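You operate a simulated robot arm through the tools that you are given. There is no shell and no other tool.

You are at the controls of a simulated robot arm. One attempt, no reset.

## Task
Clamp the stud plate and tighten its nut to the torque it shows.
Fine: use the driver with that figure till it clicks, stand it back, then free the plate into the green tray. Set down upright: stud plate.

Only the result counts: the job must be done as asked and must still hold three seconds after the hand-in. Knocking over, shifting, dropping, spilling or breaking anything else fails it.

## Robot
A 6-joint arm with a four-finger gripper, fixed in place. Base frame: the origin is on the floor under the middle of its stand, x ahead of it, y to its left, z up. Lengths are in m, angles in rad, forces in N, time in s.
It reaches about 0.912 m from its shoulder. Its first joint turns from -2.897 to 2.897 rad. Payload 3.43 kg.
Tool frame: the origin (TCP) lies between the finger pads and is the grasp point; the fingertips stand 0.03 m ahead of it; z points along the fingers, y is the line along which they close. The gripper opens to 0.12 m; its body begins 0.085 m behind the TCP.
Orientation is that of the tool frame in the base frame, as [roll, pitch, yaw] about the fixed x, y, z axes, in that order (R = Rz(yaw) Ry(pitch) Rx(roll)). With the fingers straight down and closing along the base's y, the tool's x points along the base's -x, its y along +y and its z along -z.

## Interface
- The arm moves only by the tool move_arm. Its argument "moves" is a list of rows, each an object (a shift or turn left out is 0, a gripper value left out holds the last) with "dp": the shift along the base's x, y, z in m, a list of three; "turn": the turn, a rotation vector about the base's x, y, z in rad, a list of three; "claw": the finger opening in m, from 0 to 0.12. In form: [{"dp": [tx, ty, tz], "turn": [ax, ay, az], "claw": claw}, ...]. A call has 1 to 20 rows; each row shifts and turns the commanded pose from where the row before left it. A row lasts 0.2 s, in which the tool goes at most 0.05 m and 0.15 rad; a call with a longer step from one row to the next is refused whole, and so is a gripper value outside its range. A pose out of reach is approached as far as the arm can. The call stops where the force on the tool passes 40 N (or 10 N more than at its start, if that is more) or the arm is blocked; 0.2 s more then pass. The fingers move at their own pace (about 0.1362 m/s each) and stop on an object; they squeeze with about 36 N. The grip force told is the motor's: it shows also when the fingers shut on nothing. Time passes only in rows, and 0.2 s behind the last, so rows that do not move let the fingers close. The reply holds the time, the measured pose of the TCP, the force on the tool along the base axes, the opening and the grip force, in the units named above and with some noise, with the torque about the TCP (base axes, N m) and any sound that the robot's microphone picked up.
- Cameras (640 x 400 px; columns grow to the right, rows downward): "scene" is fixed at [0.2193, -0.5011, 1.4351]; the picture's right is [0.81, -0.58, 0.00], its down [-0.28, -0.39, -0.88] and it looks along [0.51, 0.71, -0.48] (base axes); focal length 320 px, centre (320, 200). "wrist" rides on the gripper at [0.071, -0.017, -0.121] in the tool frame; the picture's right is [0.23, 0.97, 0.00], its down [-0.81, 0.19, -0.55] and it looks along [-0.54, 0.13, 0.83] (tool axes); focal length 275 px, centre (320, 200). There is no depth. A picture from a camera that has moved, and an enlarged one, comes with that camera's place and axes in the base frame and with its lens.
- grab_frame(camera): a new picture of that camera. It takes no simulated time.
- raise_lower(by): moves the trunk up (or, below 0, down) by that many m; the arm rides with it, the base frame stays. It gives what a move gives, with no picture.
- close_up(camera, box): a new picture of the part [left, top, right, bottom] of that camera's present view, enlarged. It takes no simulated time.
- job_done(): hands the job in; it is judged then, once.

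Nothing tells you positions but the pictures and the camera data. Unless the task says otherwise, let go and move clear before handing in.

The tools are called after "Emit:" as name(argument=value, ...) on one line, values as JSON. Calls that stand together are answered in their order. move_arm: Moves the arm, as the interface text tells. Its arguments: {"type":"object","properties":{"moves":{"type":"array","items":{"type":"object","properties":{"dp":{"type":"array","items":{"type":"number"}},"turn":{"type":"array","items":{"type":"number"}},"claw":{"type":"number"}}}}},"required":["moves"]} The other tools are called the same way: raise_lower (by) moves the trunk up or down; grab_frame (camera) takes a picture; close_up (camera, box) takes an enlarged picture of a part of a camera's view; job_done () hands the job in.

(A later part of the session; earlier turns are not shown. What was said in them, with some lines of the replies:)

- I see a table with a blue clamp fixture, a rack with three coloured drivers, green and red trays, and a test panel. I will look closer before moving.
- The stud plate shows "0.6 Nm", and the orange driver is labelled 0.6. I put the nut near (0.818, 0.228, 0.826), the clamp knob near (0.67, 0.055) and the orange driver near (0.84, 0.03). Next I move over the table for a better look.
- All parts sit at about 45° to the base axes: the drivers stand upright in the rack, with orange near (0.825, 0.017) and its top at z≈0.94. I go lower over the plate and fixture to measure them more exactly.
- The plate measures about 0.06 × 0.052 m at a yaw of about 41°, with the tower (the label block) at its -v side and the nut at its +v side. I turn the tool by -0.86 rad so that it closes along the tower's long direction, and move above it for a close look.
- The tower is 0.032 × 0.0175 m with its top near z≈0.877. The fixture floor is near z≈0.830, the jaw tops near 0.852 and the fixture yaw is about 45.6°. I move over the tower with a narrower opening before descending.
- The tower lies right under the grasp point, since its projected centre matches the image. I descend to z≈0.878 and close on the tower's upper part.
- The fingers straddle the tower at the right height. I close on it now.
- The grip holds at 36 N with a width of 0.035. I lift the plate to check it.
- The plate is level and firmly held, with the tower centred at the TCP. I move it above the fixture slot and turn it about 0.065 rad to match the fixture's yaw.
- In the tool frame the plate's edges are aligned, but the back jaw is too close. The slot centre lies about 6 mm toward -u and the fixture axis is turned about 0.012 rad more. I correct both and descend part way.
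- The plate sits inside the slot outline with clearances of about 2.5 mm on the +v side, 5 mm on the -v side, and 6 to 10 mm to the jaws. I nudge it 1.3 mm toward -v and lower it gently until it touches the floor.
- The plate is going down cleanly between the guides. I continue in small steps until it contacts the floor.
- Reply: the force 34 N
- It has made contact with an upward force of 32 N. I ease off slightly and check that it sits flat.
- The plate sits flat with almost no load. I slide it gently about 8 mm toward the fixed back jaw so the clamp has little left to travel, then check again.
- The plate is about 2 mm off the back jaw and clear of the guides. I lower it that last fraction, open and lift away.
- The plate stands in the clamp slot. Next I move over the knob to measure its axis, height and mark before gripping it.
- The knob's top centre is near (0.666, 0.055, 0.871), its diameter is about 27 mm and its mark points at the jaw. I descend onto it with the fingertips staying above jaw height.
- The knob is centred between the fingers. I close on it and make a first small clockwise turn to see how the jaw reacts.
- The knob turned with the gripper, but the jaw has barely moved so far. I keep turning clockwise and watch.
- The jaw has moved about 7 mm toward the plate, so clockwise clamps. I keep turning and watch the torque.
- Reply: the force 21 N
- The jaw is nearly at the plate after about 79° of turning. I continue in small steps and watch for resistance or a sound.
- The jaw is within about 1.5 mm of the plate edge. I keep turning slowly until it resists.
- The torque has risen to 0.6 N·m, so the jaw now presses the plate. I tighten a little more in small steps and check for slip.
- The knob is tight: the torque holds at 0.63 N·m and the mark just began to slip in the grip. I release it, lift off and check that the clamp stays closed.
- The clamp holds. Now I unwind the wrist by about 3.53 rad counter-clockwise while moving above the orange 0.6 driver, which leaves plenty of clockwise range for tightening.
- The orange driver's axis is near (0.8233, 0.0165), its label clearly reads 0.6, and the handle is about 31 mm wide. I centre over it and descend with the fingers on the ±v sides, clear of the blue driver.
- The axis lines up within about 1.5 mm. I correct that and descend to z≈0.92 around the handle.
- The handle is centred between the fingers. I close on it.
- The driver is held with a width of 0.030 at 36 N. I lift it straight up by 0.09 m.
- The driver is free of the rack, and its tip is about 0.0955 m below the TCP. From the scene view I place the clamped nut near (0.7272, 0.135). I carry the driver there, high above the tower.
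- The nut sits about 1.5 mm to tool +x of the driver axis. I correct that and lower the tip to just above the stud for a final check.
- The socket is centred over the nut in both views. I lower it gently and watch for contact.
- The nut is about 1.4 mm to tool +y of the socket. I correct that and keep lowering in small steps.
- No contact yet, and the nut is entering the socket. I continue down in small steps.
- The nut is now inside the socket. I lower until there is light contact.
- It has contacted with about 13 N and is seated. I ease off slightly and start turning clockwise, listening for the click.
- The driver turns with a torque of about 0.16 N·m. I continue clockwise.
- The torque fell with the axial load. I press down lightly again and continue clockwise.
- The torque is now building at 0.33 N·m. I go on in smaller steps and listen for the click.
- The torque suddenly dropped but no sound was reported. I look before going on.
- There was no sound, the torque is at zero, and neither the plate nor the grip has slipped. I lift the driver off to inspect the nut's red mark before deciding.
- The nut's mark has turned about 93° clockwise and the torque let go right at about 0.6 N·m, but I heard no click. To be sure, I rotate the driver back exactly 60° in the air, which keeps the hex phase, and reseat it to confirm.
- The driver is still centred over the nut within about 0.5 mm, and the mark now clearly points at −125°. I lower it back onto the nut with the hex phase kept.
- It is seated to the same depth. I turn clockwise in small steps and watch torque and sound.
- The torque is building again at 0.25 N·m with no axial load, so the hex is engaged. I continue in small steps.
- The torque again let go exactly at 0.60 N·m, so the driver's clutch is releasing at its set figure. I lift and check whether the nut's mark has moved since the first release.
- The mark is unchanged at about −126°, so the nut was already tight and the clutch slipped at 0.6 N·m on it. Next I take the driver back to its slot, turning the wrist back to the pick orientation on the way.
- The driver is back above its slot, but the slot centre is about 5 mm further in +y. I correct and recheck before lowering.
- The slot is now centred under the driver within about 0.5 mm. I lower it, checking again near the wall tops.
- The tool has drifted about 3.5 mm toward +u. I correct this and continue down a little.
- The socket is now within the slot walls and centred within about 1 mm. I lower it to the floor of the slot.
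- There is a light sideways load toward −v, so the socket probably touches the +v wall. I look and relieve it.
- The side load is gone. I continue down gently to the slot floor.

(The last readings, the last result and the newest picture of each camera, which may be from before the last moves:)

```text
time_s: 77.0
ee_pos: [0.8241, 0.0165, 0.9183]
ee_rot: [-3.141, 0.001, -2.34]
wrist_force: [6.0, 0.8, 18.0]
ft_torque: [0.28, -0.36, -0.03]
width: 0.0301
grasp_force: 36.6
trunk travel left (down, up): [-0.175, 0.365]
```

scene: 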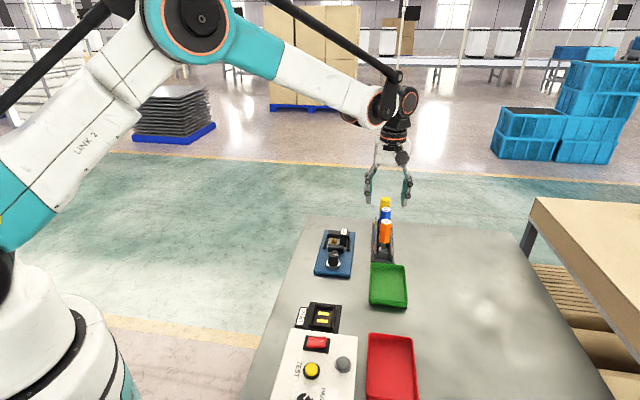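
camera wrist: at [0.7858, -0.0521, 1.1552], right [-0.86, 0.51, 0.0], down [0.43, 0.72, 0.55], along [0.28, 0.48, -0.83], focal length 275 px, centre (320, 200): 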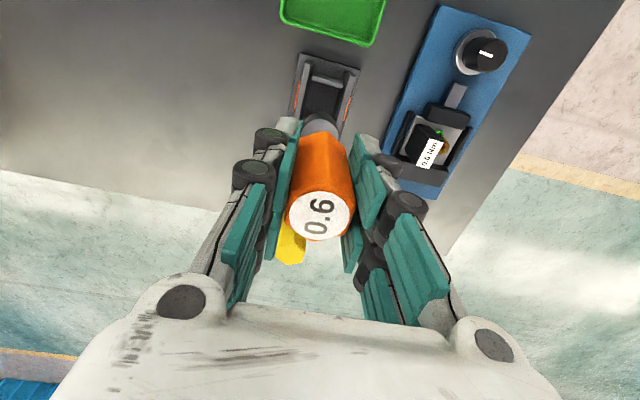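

It touches the floor with 18 N. I ease off and check that the driver stands upright before opening.

Emit:
move_arm(moves=[{"dp": [0, 0, 0.0008]}, {"dp": [0, 0, 0]}])

Emit:
close_up(camera="scene", box=[355, 200, 415, 270])

Emit:
grab_frame(camera="wrist")

```text
time_s: 77.6
ee_pos: [0.8225, 0.0183, 0.9195]
ee_rot: [-3.141, 0.0, -2.341]
wrist_force: [5.7, 3.9, 16.7]
ft_torque: [0.5, -0.27, -0.05]
width: 0.0303
grasp_force: 35.8
trunk travel left (down, up): [-0.175, 0.365]
```

```text
5.71 times, centred on (385, 235) of scene
camera zoom: at [0.2193, -0.5011, 1.4351], right [0.81, -0.58, 0.0], down [-0.28, -0.39, -0.88], along [0.51, 0.71, -0.48], focal length 1831 px, centre (-51, 0)
```

zoom: 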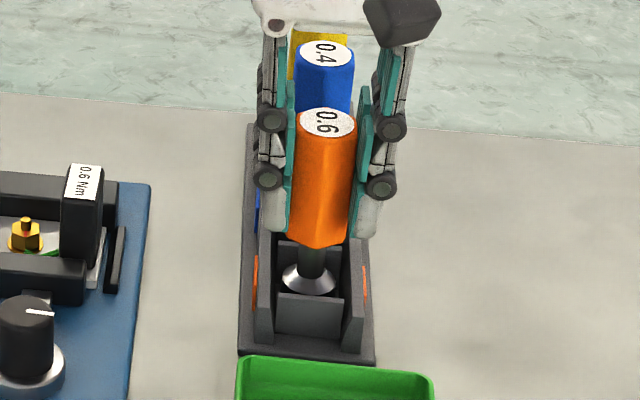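

```text
taken
camera wrist: at [0.7857, -0.0468, 1.0397], right [-0.86, 0.51, 0.0], down [0.43, 0.72, 0.55], along [0.28, 0.47, -0.83], focal length 275 px, centre (320, 200)
```

wrist: 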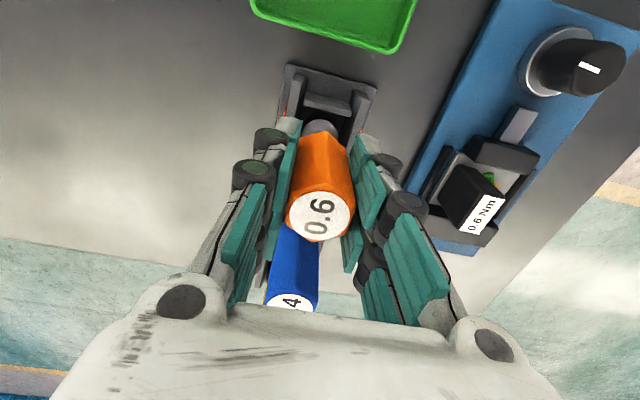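

The pose matches the original pick view to within 0.5 mm. I unload a bit more and release.

Emit:
move_arm(moves=[{"dp": [0, 0, 0.0008]}, {"dp": [0, 0, 0]}])

Emit:
move_arm(moves=[{"claw": 0.05}, {"claw": 0.075}, {"claw": 0.075}])

Emit:
grab_frame(camera="wrist")

Emit:
close_up(camera="scene", box=[355, 200, 415, 270])

```text
time_s: 78.2
ee_pos: [0.8233, 0.0167, 0.9193]
ee_rot: [3.139, 0.0, -2.343]
wrist_force: [-0.2, 0.5, 0.8]
ft_torque: [0.14, 0.09, 0.03]
width: 0.0297
grasp_force: 35.9
trunk travel left (down, up): [-0.175, 0.365]
```

```text
time_s: 79.0
ee_pos: [0.8246, 0.0169, 0.9187]
ee_rot: [3.141, 0.0, -2.341]
wrist_force: [-0.2, 0.5, 0.6]
ft_torque: [0.0, 0.01, 0.02]
width: 0.0751
grasp_force: 0.1
trunk travel left (down, up): [-0.175, 0.365]
```

```text
taken
camera wrist: at [0.7861, -0.0474, 1.04], right [-0.86, 0.51, 0.0], down [0.43, 0.72, 0.55], along [0.28, 0.47, -0.83], focal length 275 px, centre (320, 200)
```

wrist: 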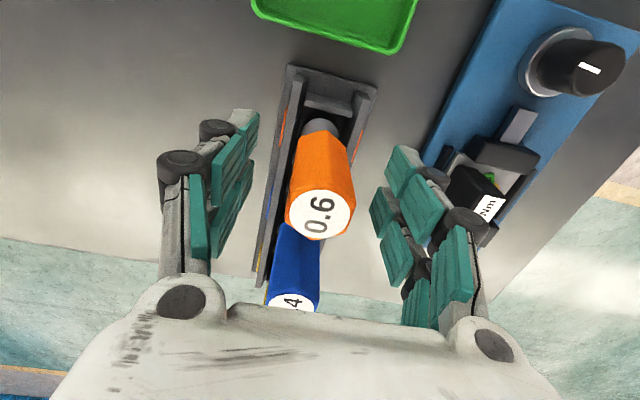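

```text
5.71 times, centred on (385, 235) of scene
camera zoom: at [0.2193, -0.5011, 1.4351], right [0.81, -0.58, 0.0], down [-0.28, -0.39, -0.88], along [0.51, 0.71, -0.48], focal length 1831 px, centre (-51, 0)
```

zoom: 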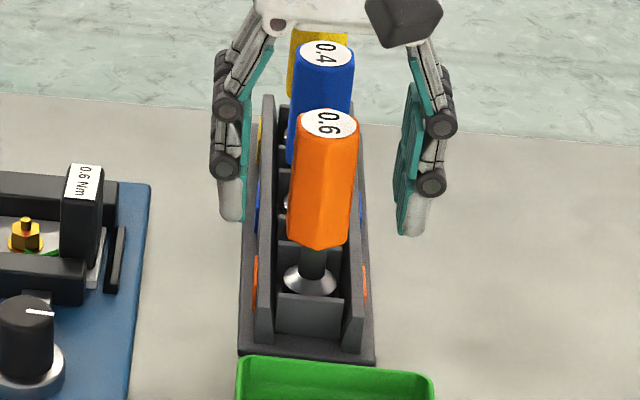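

The driver stands in its slot just as before. I lift clear and go back to the knob, turning the wrist to where I can unclamp counter-clockwise.

Emit:
move_arm(moves=[{"dp": [0, 0, 0.03], "claw": 0.075}, {"dp": [0, 0, 0.04], "claw": 0.075}, {"dp": [0, 0, 0.04], "claw": 0.075}, {"dp": [0, 0, 0.01], "turn": [0, 0, -0.145]}, {"dp": [-0.01, 0, 0], "turn": [0, 0, -0.145]}, {"dp": [-0.01, 0.002, 0], "turn": [0, 0, -0.145]}, {"dp": [-0.01, 0.002, 0], "turn": [0, 0, -0.145]}, {"dp": [-0.01, 0.002, 0], "turn": [0, 0, -0.145]}, {"dp": [-0.01, 0.002, 0], "turn": [0, 0, -0.145]}, {"dp": [-0.01, 0.002, 0], "turn": [0, 0, -0.145]}, {"dp": [-0.01, 0.002, 0], "turn": [0, 0, -0.145]}, {"dp": [-0.01, 0.002, 0], "turn": [0, 0, -0.145]}, {"dp": [-0.01, 0.002, 0], "turn": [0, 0, -0.145]}, {"dp": [-0.01, 0.002, 0], "turn": [0, 0, -0.145]}, {"dp": [-0.01, 0.002, 0], "turn": [0, 0, -0.145]}, {"dp": [-0.01, 0.004, 0], "turn": [0, 0, -0.145]}])

Emit:
move_arm(moves=[{"dp": [-0.01, 0.004, 0], "turn": [0, 0, -0.145]}, {"dp": [-0.01, 0.004, 0], "turn": [0, 0, -0.145]}, {"dp": [-0.01, 0.004, 0], "turn": [0, 0, -0.145]}, {"dp": [-0.008, 0.003, 0], "turn": [0, 0, -0.145]}, {"turn": [0, 0, -0.145]}, {"turn": [0, 0, -0.145]}, {"turn": [0, 0, -0.145]}, {"turn": [0, 0, -0.145]}, {"turn": [0, 0, -0.145]}, {"turn": [0, 0, -0.145]}, {"turn": [0, 0, -0.145]}, {"dp": [0, 0, 0]}])

Emit:
grab_frame(camera="wrist")

Emit:
close_up(camera="scene", box=[290, 180, 430, 300])

```text
time_s: 82.4
ee_pos: [0.7047, 0.0417, 1.0391]
ee_rot: [-3.141, 0.002, 2.054]
wrist_force: [1.1, 0.6, -0.5]
ft_torque: [0.02, -0.01, 0.0]
width: 0.0746
grasp_force: 0.0
trunk travel left (down, up): [-0.175, 0.365]
```

```text
time_s: 85.0
ee_pos: [0.6667, 0.0573, 1.0403]
ee_rot: [-3.142, -0.001, 0.459]
wrist_force: [-0.1, 0.3, 0.2]
ft_torque: [-0.02, -0.02, 0.03]
width: 0.0749
grasp_force: 0.0
trunk travel left (down, up): [-0.175, 0.365]
```

```text
taken
camera wrist: at [0.7229, 0.1021, 1.1602], right [0.64, -0.77, 0.0], down [-0.64, -0.53, 0.55], along [-0.43, -0.35, -0.83], focal length 275 px, centre (320, 200)
```

wrist: 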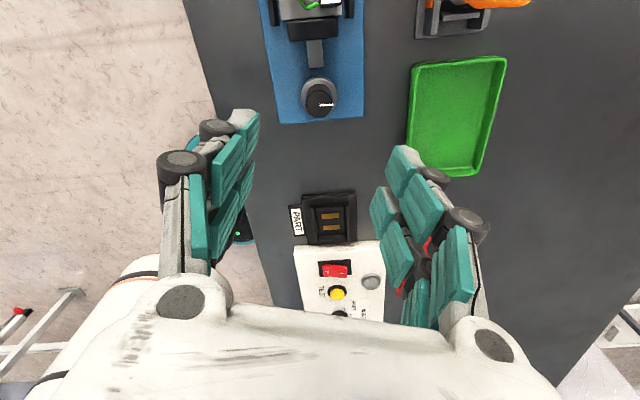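

```text
3.33 times, centred on (360, 240) of scene
camera zoom: at [0.2193, -0.5011, 1.4351], right [0.81, -0.58, 0.0], down [-0.28, -0.39, -0.88], along [0.51, 0.71, -0.48], focal length 1068 px, centre (187, 67)
```

zoom: 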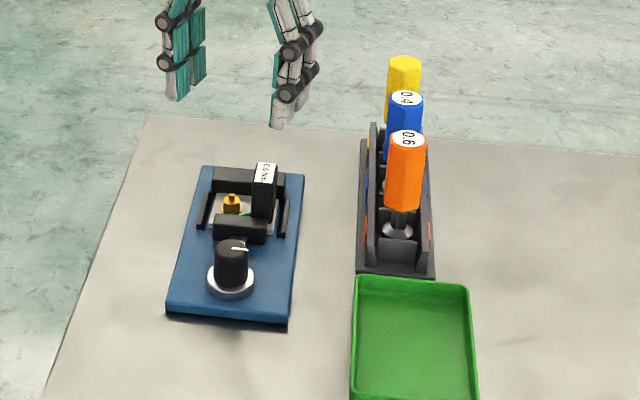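

The knob is right under the grasp point. I descend to the same grip height as before and close.

Emit:
move_arm(moves=[{"dp": [0, 0, -0.04], "claw": 0.065}, {"dp": [0, 0, -0.04], "claw": 0.065}, {"dp": [0, 0, -0.035], "claw": 0.065}, {"dp": [0, 0, -0.025], "claw": 0.065}, {"dp": [0, 0, -0.0125], "claw": 0.065}, {"dp": [0, 0, 0], "claw": 0.065}])

Emit:
grab_frame(camera="wrist")

Emit:
close_up(camera="scene", box=[300, 205, 370, 275])

```text
time_s: 86.4
ee_pos: [0.6653, 0.0568, 0.8887]
ee_rot: [3.141, -0.001, 0.459]
wrist_force: [-0.3, -0.9, -1.1]
ft_torque: [0.03, 0.0, -0.01]
width: 0.065
grasp_force: 0.0
trunk travel left (down, up): [-0.175, 0.365]
```

```text
taken
camera wrist: at [0.7218, 0.1034, 1.0099], right [0.64, -0.77, 0.0], down [-0.64, -0.53, 0.55], along [-0.43, -0.35, -0.83], focal length 275 px, centre (320, 200)
```

wrist: 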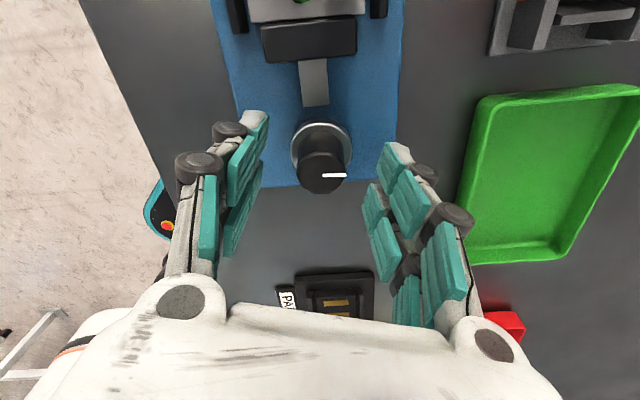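

```text
5.71 times, centred on (335, 240) of scene
camera zoom: at [0.2193, -0.5011, 1.4351], right [0.81, -0.58, 0.0], down [-0.28, -0.39, -0.88], along [0.51, 0.71, -0.48], focal length 1831 px, centre (234, -29)
```

zoom: 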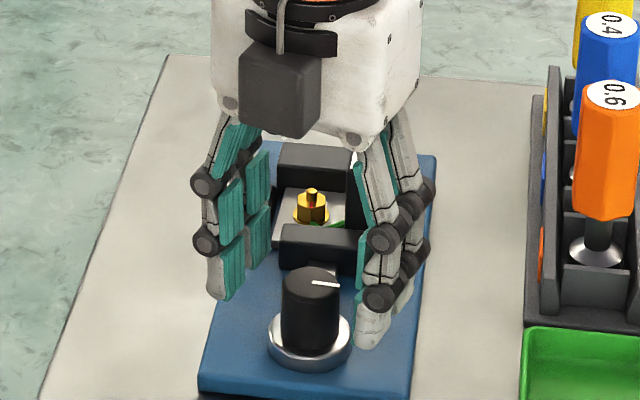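

Emit:
move_arm(moves=[{"dp": [0, 0, -0.002], "claw": 0.01}, {"claw": 0.01}, {"claw": 0.01}])

Emit:
move_arm(moves=[{"turn": [0, 0, 0.1]}, {"turn": [0, 0, 0.1]}, {"turn": [0, 0, 0.1]}])

Emit:
close_up(camera="wrist", box=[220, 0, 480, 200])

```text
time_s: 87.2
ee_pos: [0.6647, 0.0568, 0.8884]
ee_rot: [3.14, -0.003, 0.461]
wrist_force: [15.5, -6.7, 27.1]
ft_torque: [-0.71, 0.42, 0.01]
width: 0.0285
grasp_force: 45.3
trunk travel left (down, up): [-0.175, 0.365]
```

```text
time_s: 88.1
ee_pos: [0.6654, 0.0561, 0.8865]
ee_rot: [-3.141, 0.0, 0.761]
wrist_force: [-0.8, -1.2, 16.9]
ft_torque: [0.05, -0.01, -0.01]
width: 0.0284
grasp_force: 45.3
trunk travel left (down, up): [-0.175, 0.365]
stopped in row 3: the force on the tool passed its limit at 42 N (the readings are from after the stop); the commanded pose is now the measured one
```

```text
2.00 times, centred on (350, 100) of wrist
camera zoom: at [0.7048, 0.1167, 1.0077], right [0.84, -0.55, 0.0], down [-0.46, -0.7, 0.55], along [-0.3, -0.46, -0.83], focal length 551 px, centre (260, 400)
```

zoom: 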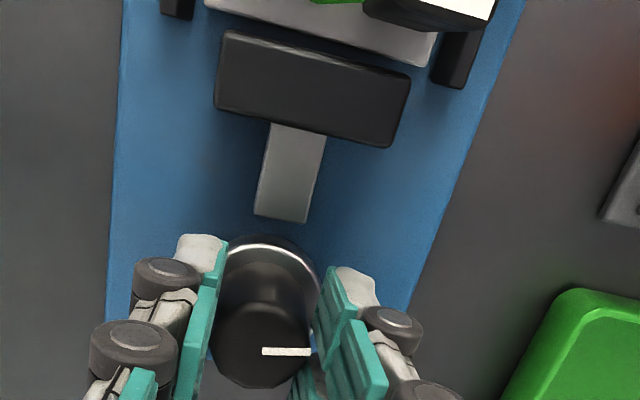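

The force limit tripped from a vertical bias in the grip, but the knob has turned about 0.3 rad and the jaw is backing off. I relax the height slightly and continue with smaller steps.

Emit:
move_arm(moves=[{"dp": [0, 0, 0.0015]}, {"turn": [0, 0, 0.07]}, {"turn": [0, 0, 0.07]}, {"turn": [0, 0, 0.07]}])

```text
time_s: 89.1
ee_pos: [0.6646, 0.0579, 0.8867]
ee_rot: [-3.139, 0.001, 0.973]
wrist_force: [-18.0, -1.0, -16.2]
ft_torque: [0.18, 0.16, 0.0]
width: 0.0284
grasp_force: 45.0
trunk travel left (down, up): [-0.175, 0.365]
```

Emit:
move_arm(moves=[{"dp": [-0.001, 0, -0.0007]}, {"dp": [0, 0, 0]}])

```text
time_s: 89.7
ee_pos: [0.6649, 0.0563, 0.888]
ee_rot: [3.14, -0.001, 0.971]
wrist_force: [-4.5, -0.7, 0.0]
ft_torque: [-0.61, 0.74, -0.03]
width: 0.0281
grasp_force: 44.9
trunk travel left (down, up): [-0.175, 0.365]
```

The load is relieved. I continue turning counter-clockwise.

Emit:
move_arm(moves=[{"turn": [0, 0, 0.08]}, {"turn": [0, 0, 0.08]}, {"turn": [0, 0, 0.08]}, {"turn": [0, 0, 0.08]}])

Emit:
close_up(camera="wrist", box=[220, 0, 480, 200])

```text
time_s: 90.7
ee_pos: [0.6645, 0.0569, 0.8877]
ee_rot: [-3.141, -0.001, 1.289]
wrist_force: [0.8, -5.9, 7.6]
ft_torque: [-0.16, 0.21, 0.01]
width: 0.0281
grasp_force: 44.4
trunk travel left (down, up): [-0.175, 0.365]
```

```text
2.00 times, centred on (350, 100) of wrist
camera zoom: at [0.6682, 0.1286, 1.0077], right [1.0, -0.05, 0.0], down [-0.04, -0.83, 0.55], along [-0.03, -0.55, -0.83], focal length 551 px, centre (260, 400)
```

zoom: 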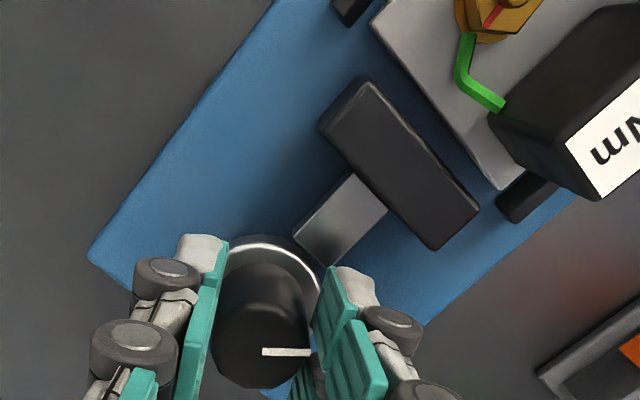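

The jaw has opened a clear gap to the plate. I keep going to return the clamp to fully open.

Emit:
move_arm(moves=[{"turn": [0, 0, 0.08]}, {"turn": [0, 0, 0.08]}, {"turn": [0, 0, 0.08]}, {"turn": [0, 0, 0.08]}, {"turn": [0, 0, 0.08]}])

```text
time_s: 91.9
ee_pos: [0.6653, 0.0569, 0.8865]
ee_rot: [3.141, 0.0, 1.691]
wrist_force: [8.7, -3.9, 17.8]
ft_torque: [-0.31, -0.61, 0.01]
width: 0.0281
grasp_force: 45.3
trunk travel left (down, up): [-0.175, 0.365]
```

Emit:
move_arm(moves=[{"dp": [0, 0, 0.0007], "turn": [0, 0, 0.08]}, {"turn": [0, 0, 0.08]}, {"turn": [0, 0, 0.08]}, {"turn": [0, 0, 0.08]}])

Emit:
close_up(camera="wrist", box=[260, 0, 560, 220])

```text
time_s: 92.9
ee_pos: [0.6649, 0.057, 0.8872]
ee_rot: [-3.14, -0.001, 2.013]
wrist_force: [-5.1, -2.0, -5.5]
ft_torque: [-0.49, 0.2, -0.02]
width: 0.028
grasp_force: 45.4
trunk travel left (down, up): [-0.175, 0.365]
```

```text
1.82 times, centred on (410, 110) of wrist
camera zoom: at [0.6191, 0.1127, 1.0078], right [0.78, 0.62, 0.0], down [0.52, -0.65, 0.55], along [0.34, -0.43, -0.83], focal length 500 px, centre (156, 364)
```

zoom: 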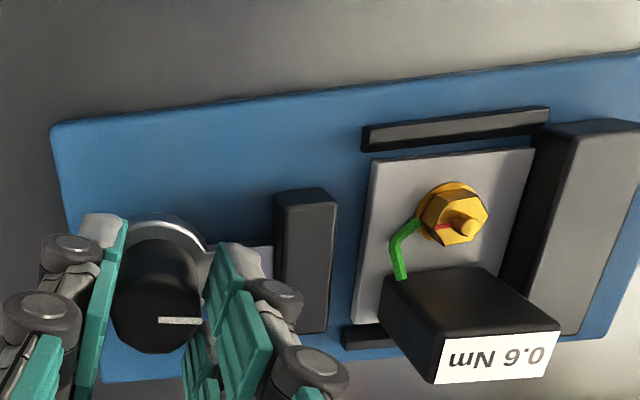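

Emit:
move_arm(moves=[{"turn": [0, 0, 0.08]}, {"turn": [0, 0, 0.08]}, {"turn": [0, 0, 0.08]}])

Emit:
close_up(camera="wrist", box=[260, 0, 560, 220])

```text
time_s: 93.7
ee_pos: [0.6647, 0.057, 0.8874]
ee_rot: [-3.14, 0.0, 2.25]
wrist_force: [-12.1, -5.5, -13.4]
ft_torque: [-0.16, 0.4, -0.23]
width: 0.0277
grasp_force: 45.0
trunk travel left (down, up): [-0.175, 0.365]
```

```text
1.82 times, centred on (410, 110) of wrist
camera zoom: at [0.6069, 0.1002, 1.008], right [0.61, 0.79, 0.0], down [0.66, -0.51, 0.55], along [0.44, -0.34, -0.83], focal length 500 px, centre (156, 364)
```

zoom: 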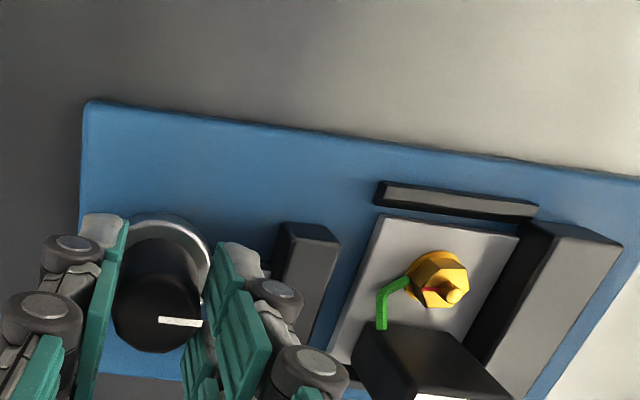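

The knob has reached its open stop at −0.23 N·m with the jaw fully back. I release it and rise.

Emit:
move_arm(moves=[{"claw": 0.06}, {"claw": 0.06}, {"dp": [0, 0, 0.03], "claw": 0.065}, {"dp": [0, 0, 0.04], "claw": 0.065}, {"dp": [0, 0, 0.04], "claw": 0.065}, {"dp": [0, 0, 0], "turn": [0, 0, 0.13], "claw": 0.065}])

Emit:
grab_frame(camera="wrist")

Emit:
close_up(camera="scene", box=[300, 205, 370, 275])

```text
time_s: 95.1
ee_pos: [0.6648, 0.0584, 0.9986]
ee_rot: [3.142, 0.0, 2.38]
wrist_force: [-1.4, 0.2, 0.8]
ft_torque: [0.03, -0.01, 0.02]
width: 0.0651
grasp_force: 0.0
trunk travel left (down, up): [-0.175, 0.365]
```

```text
taken
camera wrist: at [0.6019, 0.0931, 1.1192], right [0.5, 0.86, 0.0], down [0.72, -0.42, 0.55], along [0.48, -0.28, -0.83], focal length 275 px, centre (320, 200)
```

wrist: 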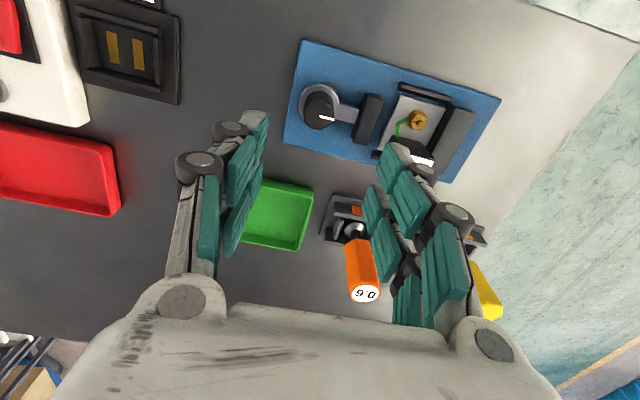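

```text
5.71 times, centred on (335, 240) of scene
camera zoom: at [0.2193, -0.5011, 1.4351], right [0.81, -0.58, 0.0], down [-0.28, -0.39, -0.88], along [0.51, 0.71, -0.48], focal length 1831 px, centre (234, -29)
```

zoom: 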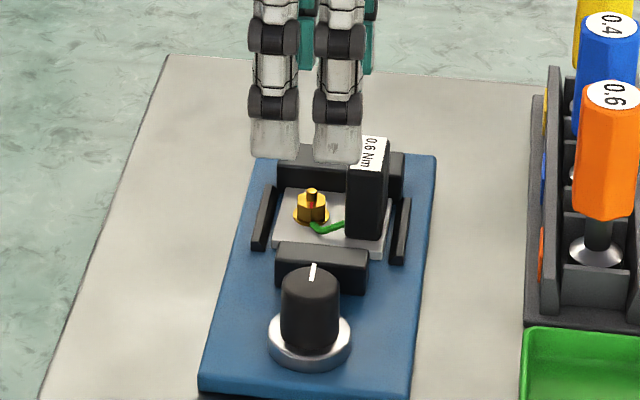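

The clamp is open and the nut and plate are undisturbed. I move above the plate's tower.

Emit:
move_arm(moves=[{"dp": [0.0277, 0.0195, 0], "claw": 0.07}, {"dp": [0.0277, 0.0195, 0], "claw": 0.07}, {"dp": [0.0276, 0.0195, -0.02], "claw": 0.07}, {"dp": [0, 0, -0.02], "claw": 0.07}, {"dp": [0, 0, 0], "claw": 0.07}])

Emit:
grab_frame(camera="wrist")

Emit:
close_up(camera="wrist", box=[220, 20, 420, 180])

```text
time_s: 96.3
ee_pos: [0.7485, 0.1155, 0.959]
ee_rot: [3.14, 0.0, 2.38]
wrist_force: [-0.8, -0.3, 0.6]
ft_torque: [-0.01, -0.01, 0.02]
width: 0.0701
grasp_force: 0.0
trunk travel left (down, up): [-0.175, 0.365]
```

```text
taken
camera wrist: at [0.6851, 0.1512, 1.0792], right [0.5, 0.86, 0.0], down [0.72, -0.42, 0.55], along [0.48, -0.28, -0.83], focal length 275 px, centre (320, 200)
```

wrist: 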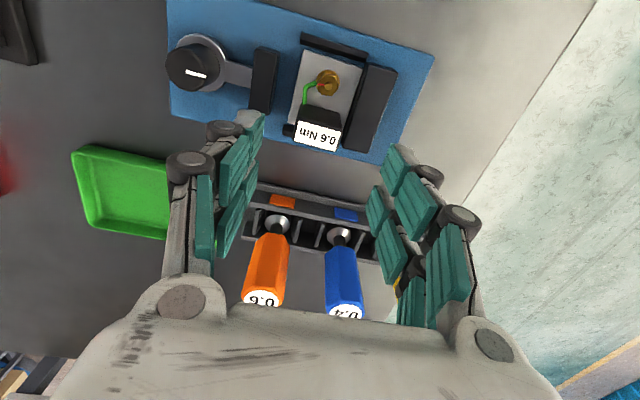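

```text
2.50 times, centred on (320, 100) of wrist
camera zoom: at [0.6851, 0.1512, 1.0792], right [0.5, 0.86, 0.0], down [0.72, -0.42, 0.55], along [0.48, -0.28, -0.83], focal length 688 px, centre (320, 450)
```

zoom: 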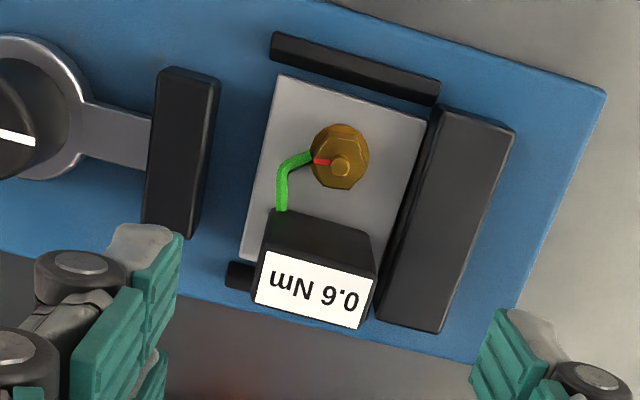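

The tower is within 2 mm of the grasp axis and aligned. I correct and descend to the same grip height as before.

Emit:
move_arm(moves=[{"dp": [-0.0021, -0.0004, -0.03], "claw": 0.065}, {"dp": [0, 0, -0.025], "claw": 0.065}, {"dp": [0, 0, -0.0095], "claw": 0.065}, {"dp": [0, 0, 0], "claw": 0.065}])

Emit:
grab_frame(camera="wrist")

Emit:
close_up(camera="scene", box=[300, 205, 370, 275])

```text
time_s: 97.3
ee_pos: [0.7476, 0.1152, 0.8928]
ee_rot: [3.141, 0.0, 2.38]
wrist_force: [-0.4, -0.1, 0.0]
ft_torque: [-0.04, 0.01, 0.02]
width: 0.0649
grasp_force: 0.0
trunk travel left (down, up): [-0.175, 0.365]
```

```text
taken
camera wrist: at [0.6832, 0.1505, 1.0134], right [0.51, 0.86, 0.0], down [0.72, -0.42, 0.55], along [0.48, -0.28, -0.83], focal length 275 px, centre (320, 200)
```

wrist: 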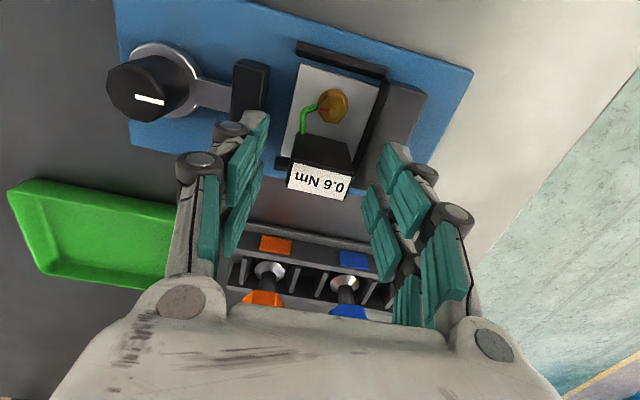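

```text
5.71 times, centred on (335, 240) of scene
camera zoom: at [0.2193, -0.5011, 1.4351], right [0.81, -0.58, 0.0], down [-0.28, -0.39, -0.88], along [0.51, 0.71, -0.48], focal length 1831 px, centre (234, -29)
```

zoom: 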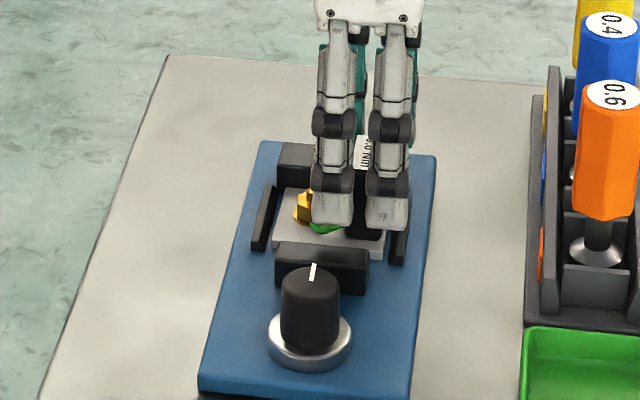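

Emit:
move_arm(moves=[{"claw": 0.02}, {"claw": 0.02}, {"claw": 0.02}])

Emit:
move_arm(moves=[{"dp": [0, 0, 0.005]}, {"dp": [0, 0, 0.015]}, {"dp": [0, 0, 0.03]}, {"dp": [0, 0, 0.03]}, {"dp": [0, 0, 0]}])

Emit:
grab_frame(camera="wrist")

Emit:
close_up(camera="scene", box=[290, 170, 430, 320])

```text
time_s: 98.1
ee_pos: [0.7468, 0.1146, 0.8929]
ee_rot: [-3.141, -0.001, 2.382]
wrist_force: [1.0, -0.3, 3.5]
ft_torque: [-0.09, -0.07, 0.07]
width: 0.0356
grasp_force: 35.7
trunk travel left (down, up): [-0.175, 0.365]
```

```text
time_s: 99.3
ee_pos: [0.7478, 0.1144, 0.9751]
ee_rot: [-3.14, 0.001, 2.38]
wrist_force: [1.4, 0.3, -1.8]
ft_torque: [0.01, 0.01, -0.02]
width: 0.0352
grasp_force: 35.5
trunk travel left (down, up): [-0.175, 0.365]
```

```text
taken
camera wrist: at [0.6849, 0.1498, 1.0961], right [0.51, 0.86, 0.0], down [0.72, -0.42, 0.55], along [0.48, -0.28, -0.83], focal length 275 px, centre (320, 200)
```

wrist: 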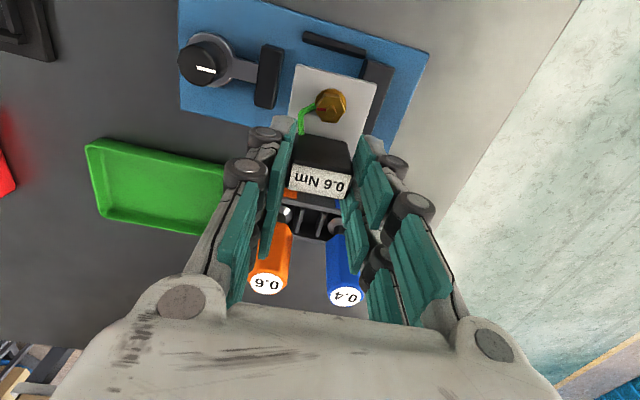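

```text
2.67 times, centred on (360, 245) of scene
camera zoom: at [0.2193, -0.5011, 1.4351], right [0.81, -0.58, 0.0], down [-0.28, -0.39, -0.88], along [0.51, 0.71, -0.48], focal length 855 px, centre (213, 80)
```

zoom: 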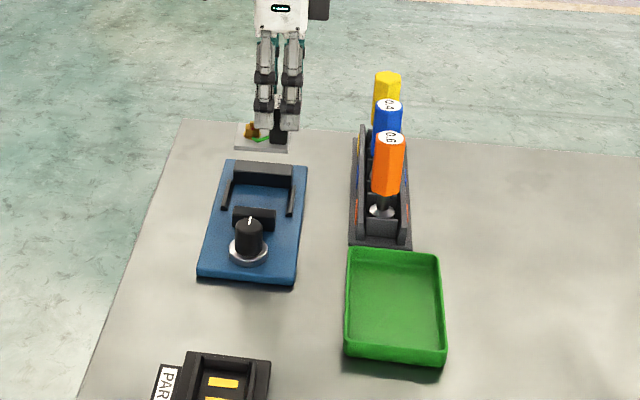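

The plate is held again and free of the clamp. The green tray's centre is near (0.737, −0.085) with its long axis along u. I raise to clear the drivers and carry the plate over the tray.

Emit:
move_arm(moves=[{"dp": [0, 0, 0.045]}, {"dp": [0.0003, -0.035, 0]}, {"dp": [0.0003, -0.035, 0]}, {"dp": [0.0003, -0.035, 0]}, {"dp": [0.0003, -0.035, 0]}, {"dp": [0.0003, -0.035, 0]}, {"dp": [0, -0.0345, 0]}, {"dp": [0, 0, 0]}])

Emit:
grab_frame(camera="wrist")

Emit:
grab_frame(camera="scene")

```text
time_s: 101.1
ee_pos: [0.7451, -0.0929, 1.0198]
ee_rot: [-3.141, 0.001, 2.381]
wrist_force: [-0.2, -0.8, -1.7]
ft_torque: [0.0, 0.01, -0.01]
width: 0.0353
grasp_force: 35.8
trunk travel left (down, up): [-0.175, 0.365]
```

```text
taken
camera wrist: at [0.6824, -0.0573, 1.1392], right [0.5, 0.86, 0.0], down [0.72, -0.42, 0.55], along [0.48, -0.28, -0.83], focal length 275 px, centre (320, 200)
```

wrist: 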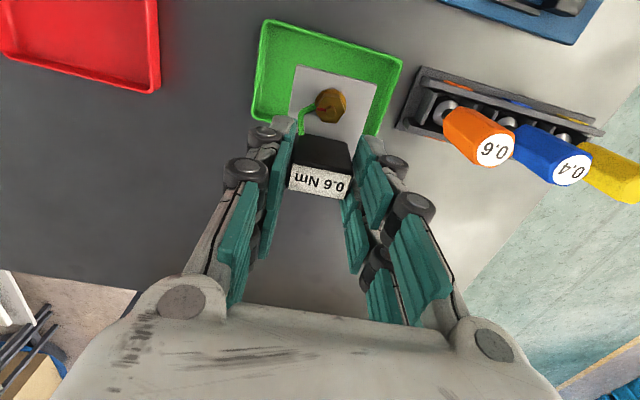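

```text
taken
```

scene: 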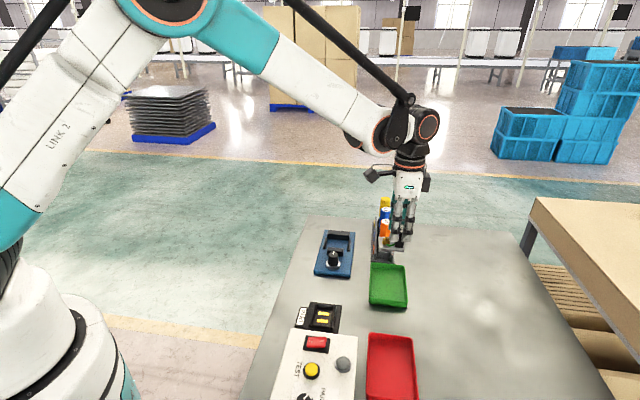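

Emit:
close_up(camera="wrist", box=[220, 0, 440, 160])

Emit:
close_up(camera="scene", box=[350, 190, 430, 320])

```text
2.50 times, centred on (330, 80) of wrist
camera zoom: at [0.6824, -0.0573, 1.1392], right [0.5, 0.86, 0.0], down [0.72, -0.42, 0.55], along [0.48, -0.28, -0.83], focal length 688 px, centre (295, 500)
```

zoom: 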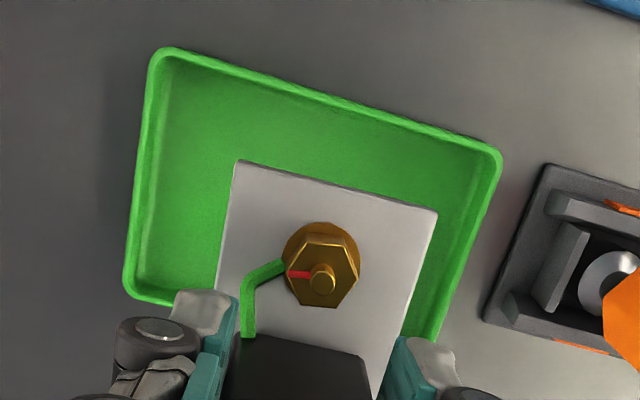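

```text
3.08 times, centred on (390, 255) of scene
camera zoom: at [0.2193, -0.5011, 1.4351], right [0.81, -0.58, 0.0], down [-0.28, -0.39, -0.88], along [0.51, 0.71, -0.48], focal length 986 px, centre (105, 31)
```

zoom: 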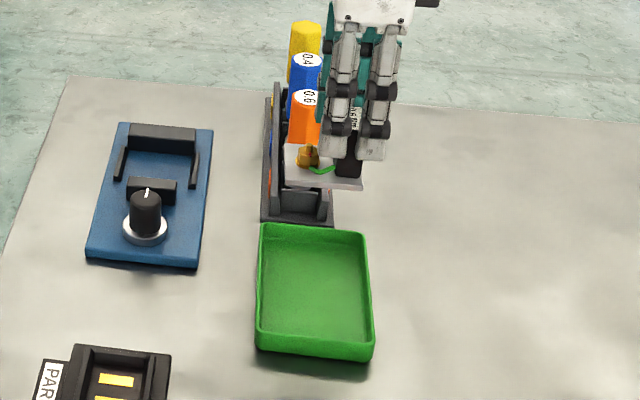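

The tray outline measures about 0.089 × 0.135 m and the plate needs to shift about 6 mm toward −v to be centred. I correct and descend.

Emit:
move_arm(moves=[{"dp": [0.0057, -0.0034, 0]}, {"dp": [0, 0, -0.035]}, {"dp": [0, 0, -0.035]}, {"dp": [0, 0, -0.025]}, {"dp": [0, 0, 0]}])

Emit:
close_up(camera="wrist", box=[180, 0, 460, 200])

Emit:
close_up(camera="scene", box=[350, 220, 430, 320])

```text
time_s: 102.3
ee_pos: [0.7532, -0.0934, 0.9218]
ee_rot: [3.141, 0.001, 2.381]
wrist_force: [-0.2, -0.2, -2.0]
ft_torque: [-0.04, 0.0, -0.01]
width: 0.0355
grasp_force: 36.0
trunk travel left (down, up): [-0.175, 0.365]
```

```text
2.00 times, centred on (320, 100) of wrist
camera zoom: at [0.6906, -0.0586, 1.0433], right [0.51, 0.86, 0.0], down [0.72, -0.42, 0.55], along [0.48, -0.28, -0.83], focal length 551 px, centre (320, 400)
```

zoom: 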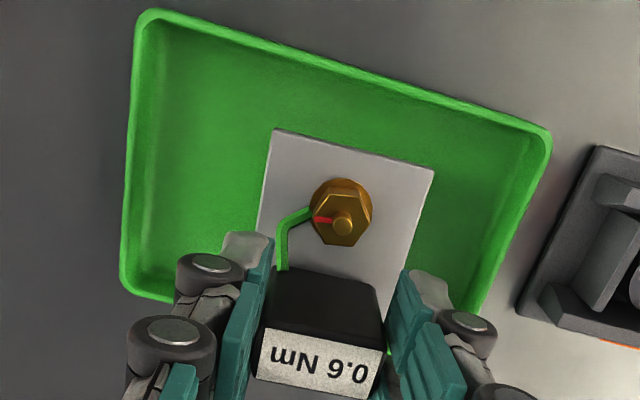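

```text
4.00 times, centred on (390, 270) of scene
camera zoom: at [0.2193, -0.5011, 1.4351], right [0.81, -0.58, 0.0], down [-0.28, -0.39, -0.88], along [0.51, 0.71, -0.48], focal length 1282 px, centre (40, -80)
```

zoom: 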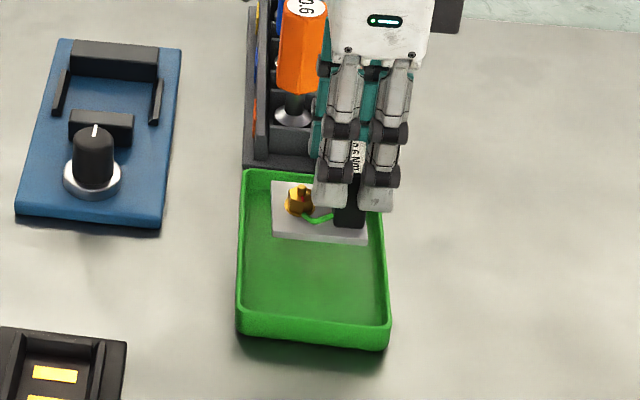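

The plate is centred over the tray within about 3 mm. I lower it to the tray floor in small final steps.

Emit:
move_arm(moves=[{"dp": [0, 0, -0.015]}, {"dp": [0, 0, -0.012]}, {"dp": [0, 0, -0.005]}, {"dp": [0, 0, 0]}])

Emit:
close_up(camera="scene", box=[350, 220, 430, 320])

```text
time_s: 103.3
ee_pos: [0.7522, -0.0969, 0.8911]
ee_rot: [3.141, 0.0, 2.381]
wrist_force: [0.6, -0.3, -1.3]
ft_torque: [-0.01, 0.0, 0.0]
width: 0.0357
grasp_force: 36.1
trunk travel left (down, up): [-0.175, 0.365]
```

```text
4.00 times, centred on (390, 270) of scene
camera zoom: at [0.2193, -0.5011, 1.4351], right [0.81, -0.58, 0.0], down [-0.28, -0.39, -0.88], along [0.51, 0.71, -0.48], focal length 1282 px, centre (40, -80)
```

zoom: 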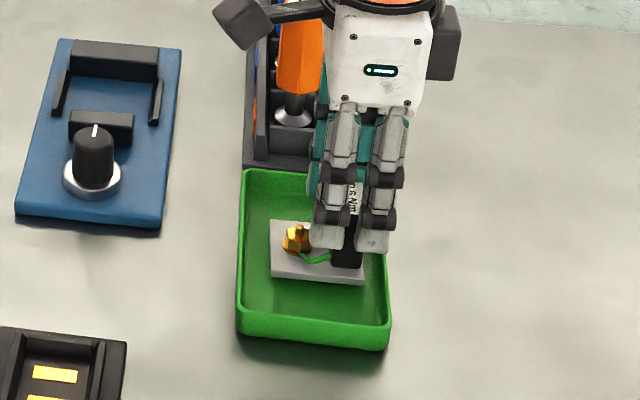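

Emit:
move_arm(moves=[{"dp": [0, 0, -0.003]}, {"dp": [0, 0, -0.002]}, {"dp": [0, 0, 0]}])

```text
time_s: 104.1
ee_pos: [0.7544, -0.0976, 0.8868]
ee_rot: [3.141, -0.002, 2.381]
wrist_force: [1.0, -0.2, -1.8]
ft_torque: [0.01, 0.01, 0.01]
width: 0.0354
grasp_force: 35.5
trunk travel left (down, up): [-0.175, 0.365]
```

Emit:
move_arm(moves=[{"dp": [0, 0, -0.0015]}, {"dp": [0, 0, -0.0015]}, {"dp": [0, 0, 0]}])

```text
time_s: 104.9
ee_pos: [0.7537, -0.0972, 0.8839]
ee_rot: [-3.14, 0.002, 2.377]
wrist_force: [9.3, -2.4, 26.0]
ft_torque: [0.01, -0.26, 0.0]
width: 0.0354
grasp_force: 35.9
trunk travel left (down, up): [-0.175, 0.365]
```

Contact at 26 N: the plate is on the tray floor. I ease off and check before releasing.

Emit:
move_arm(moves=[{"dp": [0, 0, 0.0012]}, {"dp": [0, 0, 0]}])

Emit:
close_up(camera="wrist", box=[180, 0, 460, 200])

Emit:
close_up(camera="scene", box=[350, 230, 430, 310])

```text
time_s: 105.5
ee_pos: [0.7536, -0.0967, 0.8842]
ee_rot: [3.141, 0.0, 2.38]
wrist_force: [5.5, 0.0, 17.7]
ft_torque: [-0.03, -0.24, -0.01]
width: 0.0352
grasp_force: 36.1
trunk travel left (down, up): [-0.175, 0.365]
```

```text
2.00 times, centred on (320, 100) of wrist
camera zoom: at [0.6895, -0.0616, 1.0054], right [0.5, 0.86, 0.0], down [0.72, -0.42, 0.55], along [0.48, -0.28, -0.83], focal length 551 px, centre (320, 400)
```

zoom: 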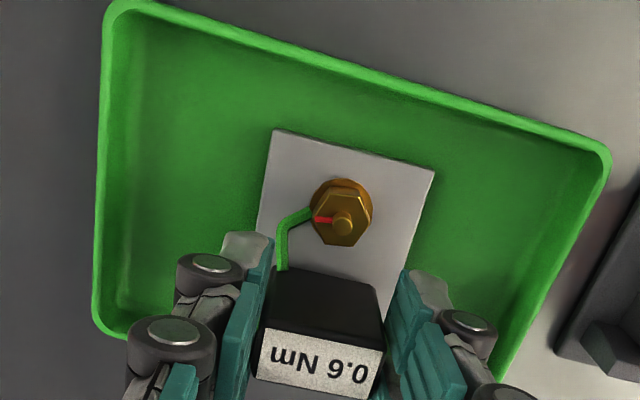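

```text
5.00 times, centred on (390, 270) of scene
camera zoom: at [0.2193, -0.5011, 1.4351], right [0.81, -0.58, 0.0], down [-0.28, -0.39, -0.88], along [0.51, 0.71, -0.48], focal length 1602 px, centre (-30, -150)
```

zoom: 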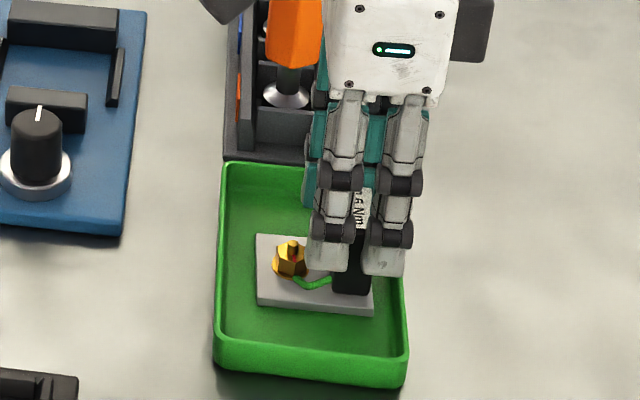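

The plate is on the floor but a bit closer to the −v wall. I lift 3 mm, shift 3 mm toward +v, and set it down again.

Emit:
move_arm(moves=[{"dp": [0, 0, 0.004]}, {"dp": [-0.0022, 0.0021, 0]}, {"dp": [0, 0, -0.003]}, {"dp": [0, 0, 0]}])

Emit:
move_arm(moves=[{"dp": [0, 0, -0.001]}, {"dp": [0, 0, 0]}])

Emit:
close_up(camera="wrist", box=[180, 0, 460, 200])

```text
time_s: 106.5
ee_pos: [0.7506, -0.0962, 0.8847]
ee_rot: [3.141, -0.002, 2.381]
wrist_force: [-0.6, -0.4, 2.3]
ft_torque: [-0.02, -0.07, 0.01]
width: 0.0354
grasp_force: 35.6
trunk travel left (down, up): [-0.175, 0.365]
```

```text
time_s: 107.1
ee_pos: [0.7511, -0.0954, 0.8845]
ee_rot: [3.141, 0.001, 2.38]
wrist_force: [3.0, 1.1, 12.8]
ft_torque: [0.02, -0.1, -0.01]
width: 0.0355
grasp_force: 36.3
trunk travel left (down, up): [-0.175, 0.365]
```

```text
2.00 times, centred on (320, 100) of wrist
camera zoom: at [0.6871, -0.0602, 1.0054], right [0.5, 0.86, 0.0], down [0.72, -0.42, 0.55], along [0.48, -0.28, -0.83], focal length 551 px, centre (320, 400)
```

zoom: 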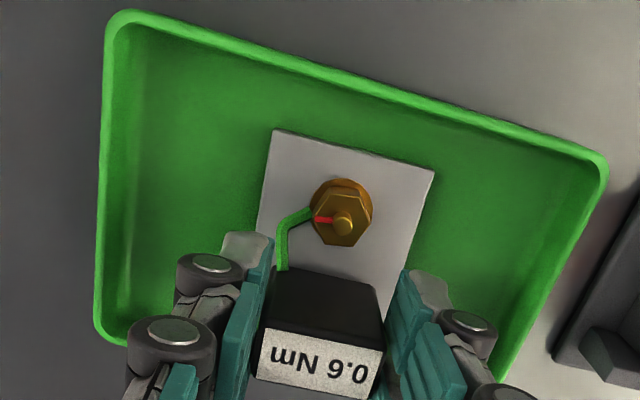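

The plate is centred with even margins. I unload, release and lift away.

Emit:
move_arm(moves=[{"dp": [0, 0, 0.0005]}, {"dp": [0, 0, 0]}, {"claw": 0.05}, {"claw": 0.065}, {"claw": 0.065}, {"dp": [0, 0, 0.02], "claw": 0.065}, {"dp": [0, 0, 0.04], "claw": 0.065}, {"dp": [0, 0, 0.04], "claw": 0.065}, {"dp": [0, 0, 0.04], "claw": 0.065}])

Emit:
grab_frame(camera="wrist")

Emit:
close_up(camera="scene", box=[290, 180, 430, 320])

```text
time_s: 109.1
ee_pos: [0.7487, -0.095, 1.0236]
ee_rot: [-3.142, 0.0, 2.38]
wrist_force: [-0.5, -0.2, 0.6]
ft_torque: [0.01, 0.02, -0.03]
width: 0.065
grasp_force: 0.0
trunk travel left (down, up): [-0.175, 0.365]
```

```text
taken
camera wrist: at [0.6852, -0.0587, 1.1447], right [0.51, 0.86, 0.0], down [0.72, -0.42, 0.55], along [0.48, -0.28, -0.83], focal length 275 px, centre (320, 200)
```

wrist: 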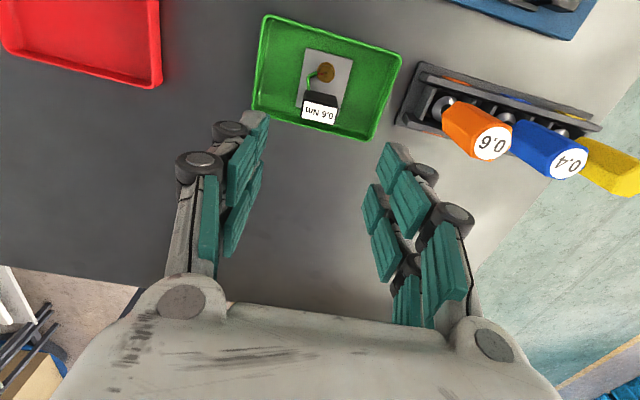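

```text
2.86 times, centred on (360, 250) of scene
camera zoom: at [0.2193, -0.5011, 1.4351], right [0.81, -0.58, 0.0], down [-0.28, -0.39, -0.88], along [0.51, 0.71, -0.48], focal length 916 px, centre (206, 57)
```

zoom: 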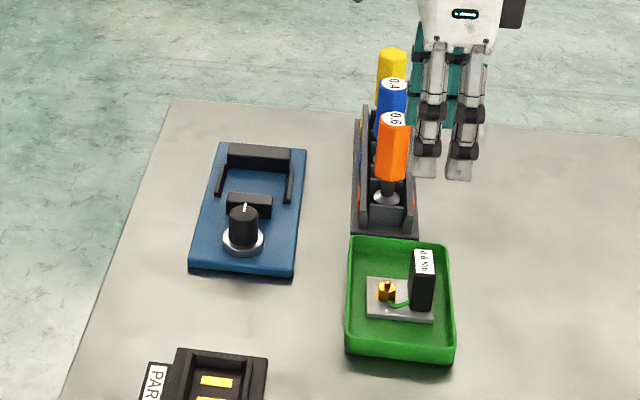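

The plate stands upright and flat in the green tray, the orange driver is in its slot and the clamp is open. I move the arm well clear and take one last look before handing in.

Emit:
move_arm(moves=[{"dp": [-0.03, 0, 0.03]}, {"dp": [-0.03, 0, 0.03]}, {"dp": [-0.03, 0, 0.03]}, {"dp": [0, 0, 0]}, {"dp": [0, 0, 0]}])

Emit:
close_up(camera="scene", box=[360, 190, 420, 320])

Emit:
grab_frame(camera="scene")

Emit:
grab_frame(camera="wrist")

```text
time_s: 110.3
ee_pos: [0.6598, -0.0983, 1.1177]
ee_rot: [-3.141, 0.0, 2.382]
wrist_force: [-0.6, 0.9, -0.2]
ft_torque: [0.01, 0.05, -0.05]
width: 0.0651
grasp_force: 0.1
trunk travel left (down, up): [-0.175, 0.365]
```

```text
3.08 times, centred on (390, 255) of scene
camera zoom: at [0.2193, -0.5011, 1.4351], right [0.81, -0.58, 0.0], down [-0.28, -0.39, -0.88], along [0.51, 0.71, -0.48], focal length 986 px, centre (105, 31)
```

zoom: 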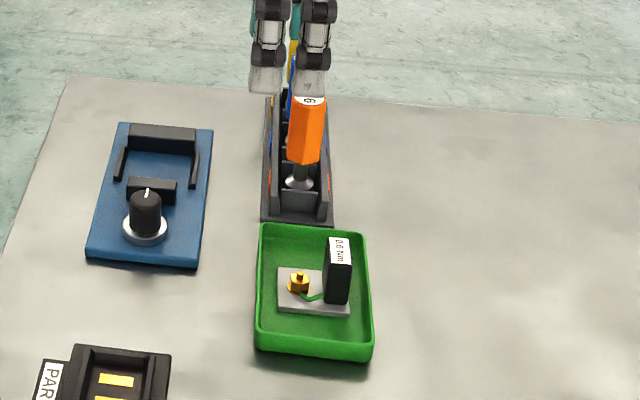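

```text
taken
```

scene: 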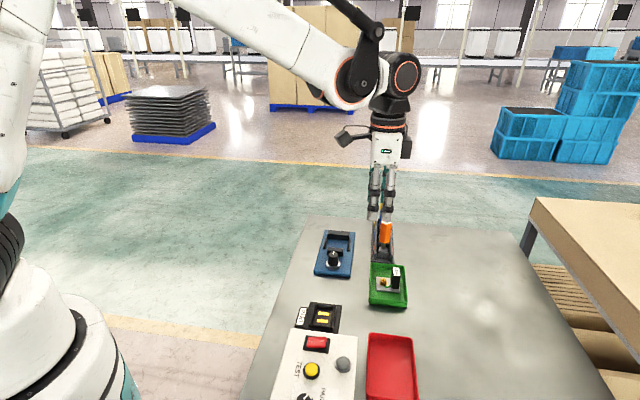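

```text
taken
camera wrist: at [0.597, -0.0623, 1.2376], right [0.51, 0.86, 0.0], down [0.72, -0.42, 0.55], along [0.48, -0.28, -0.83], focal length 275 px, centre (320, 200)
```

wrist: 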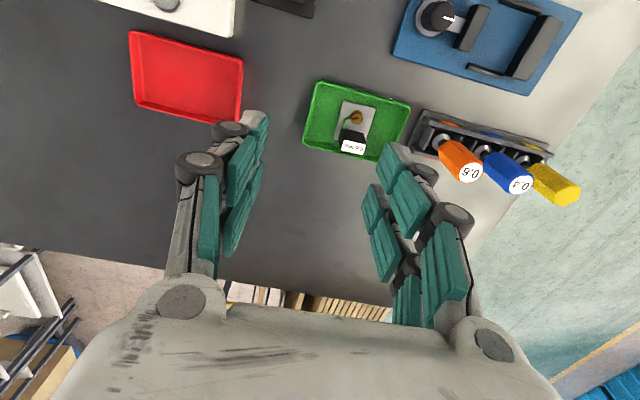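

The plate is upright in the green tray, the 0.6 driver is back in its slot, the clamp is open and the arm is clear. No click came over the microphone, but the driver let go at about 0.6 N·m twice. The nut's mark stayed put under the second full load, so I take it as tightened to 0.6 and hand the job in.

Emit:
job_done()

```text
The job is handed in.
```

I handed the job in: the nut is tightened, the plate stands upright in the green tray, and the arm is clear. I never heard a click, so the torque rests on the force readings.

- **Clamping:** I set the stud plate, marked "0.6 Nm", in the clamp slot and turned the knob until it resisted at about 0.6 N·m. The plate slid about 1 mm sideways in the clamp during the second tightening.
- **Tightening:** I used the orange driver marked 0.6. It let go twice, each time at about 0.6 N·m, and the microphone reported no sound either time. After the first release the nut's red mark had turned about 94° clockwise. After the second full load it had not moved, so I take the nut as tight to 0.6 N·m.
- **Putting back:** The driver stands in its own slot again, and its pose matches where I picked it up to within about 0.5 mm. The clamp knob is back at its open stop.
- **Delivery:** The plate sits flat and upright near the middle of the green tray. The last pictures show nothing else moved or knocked over.
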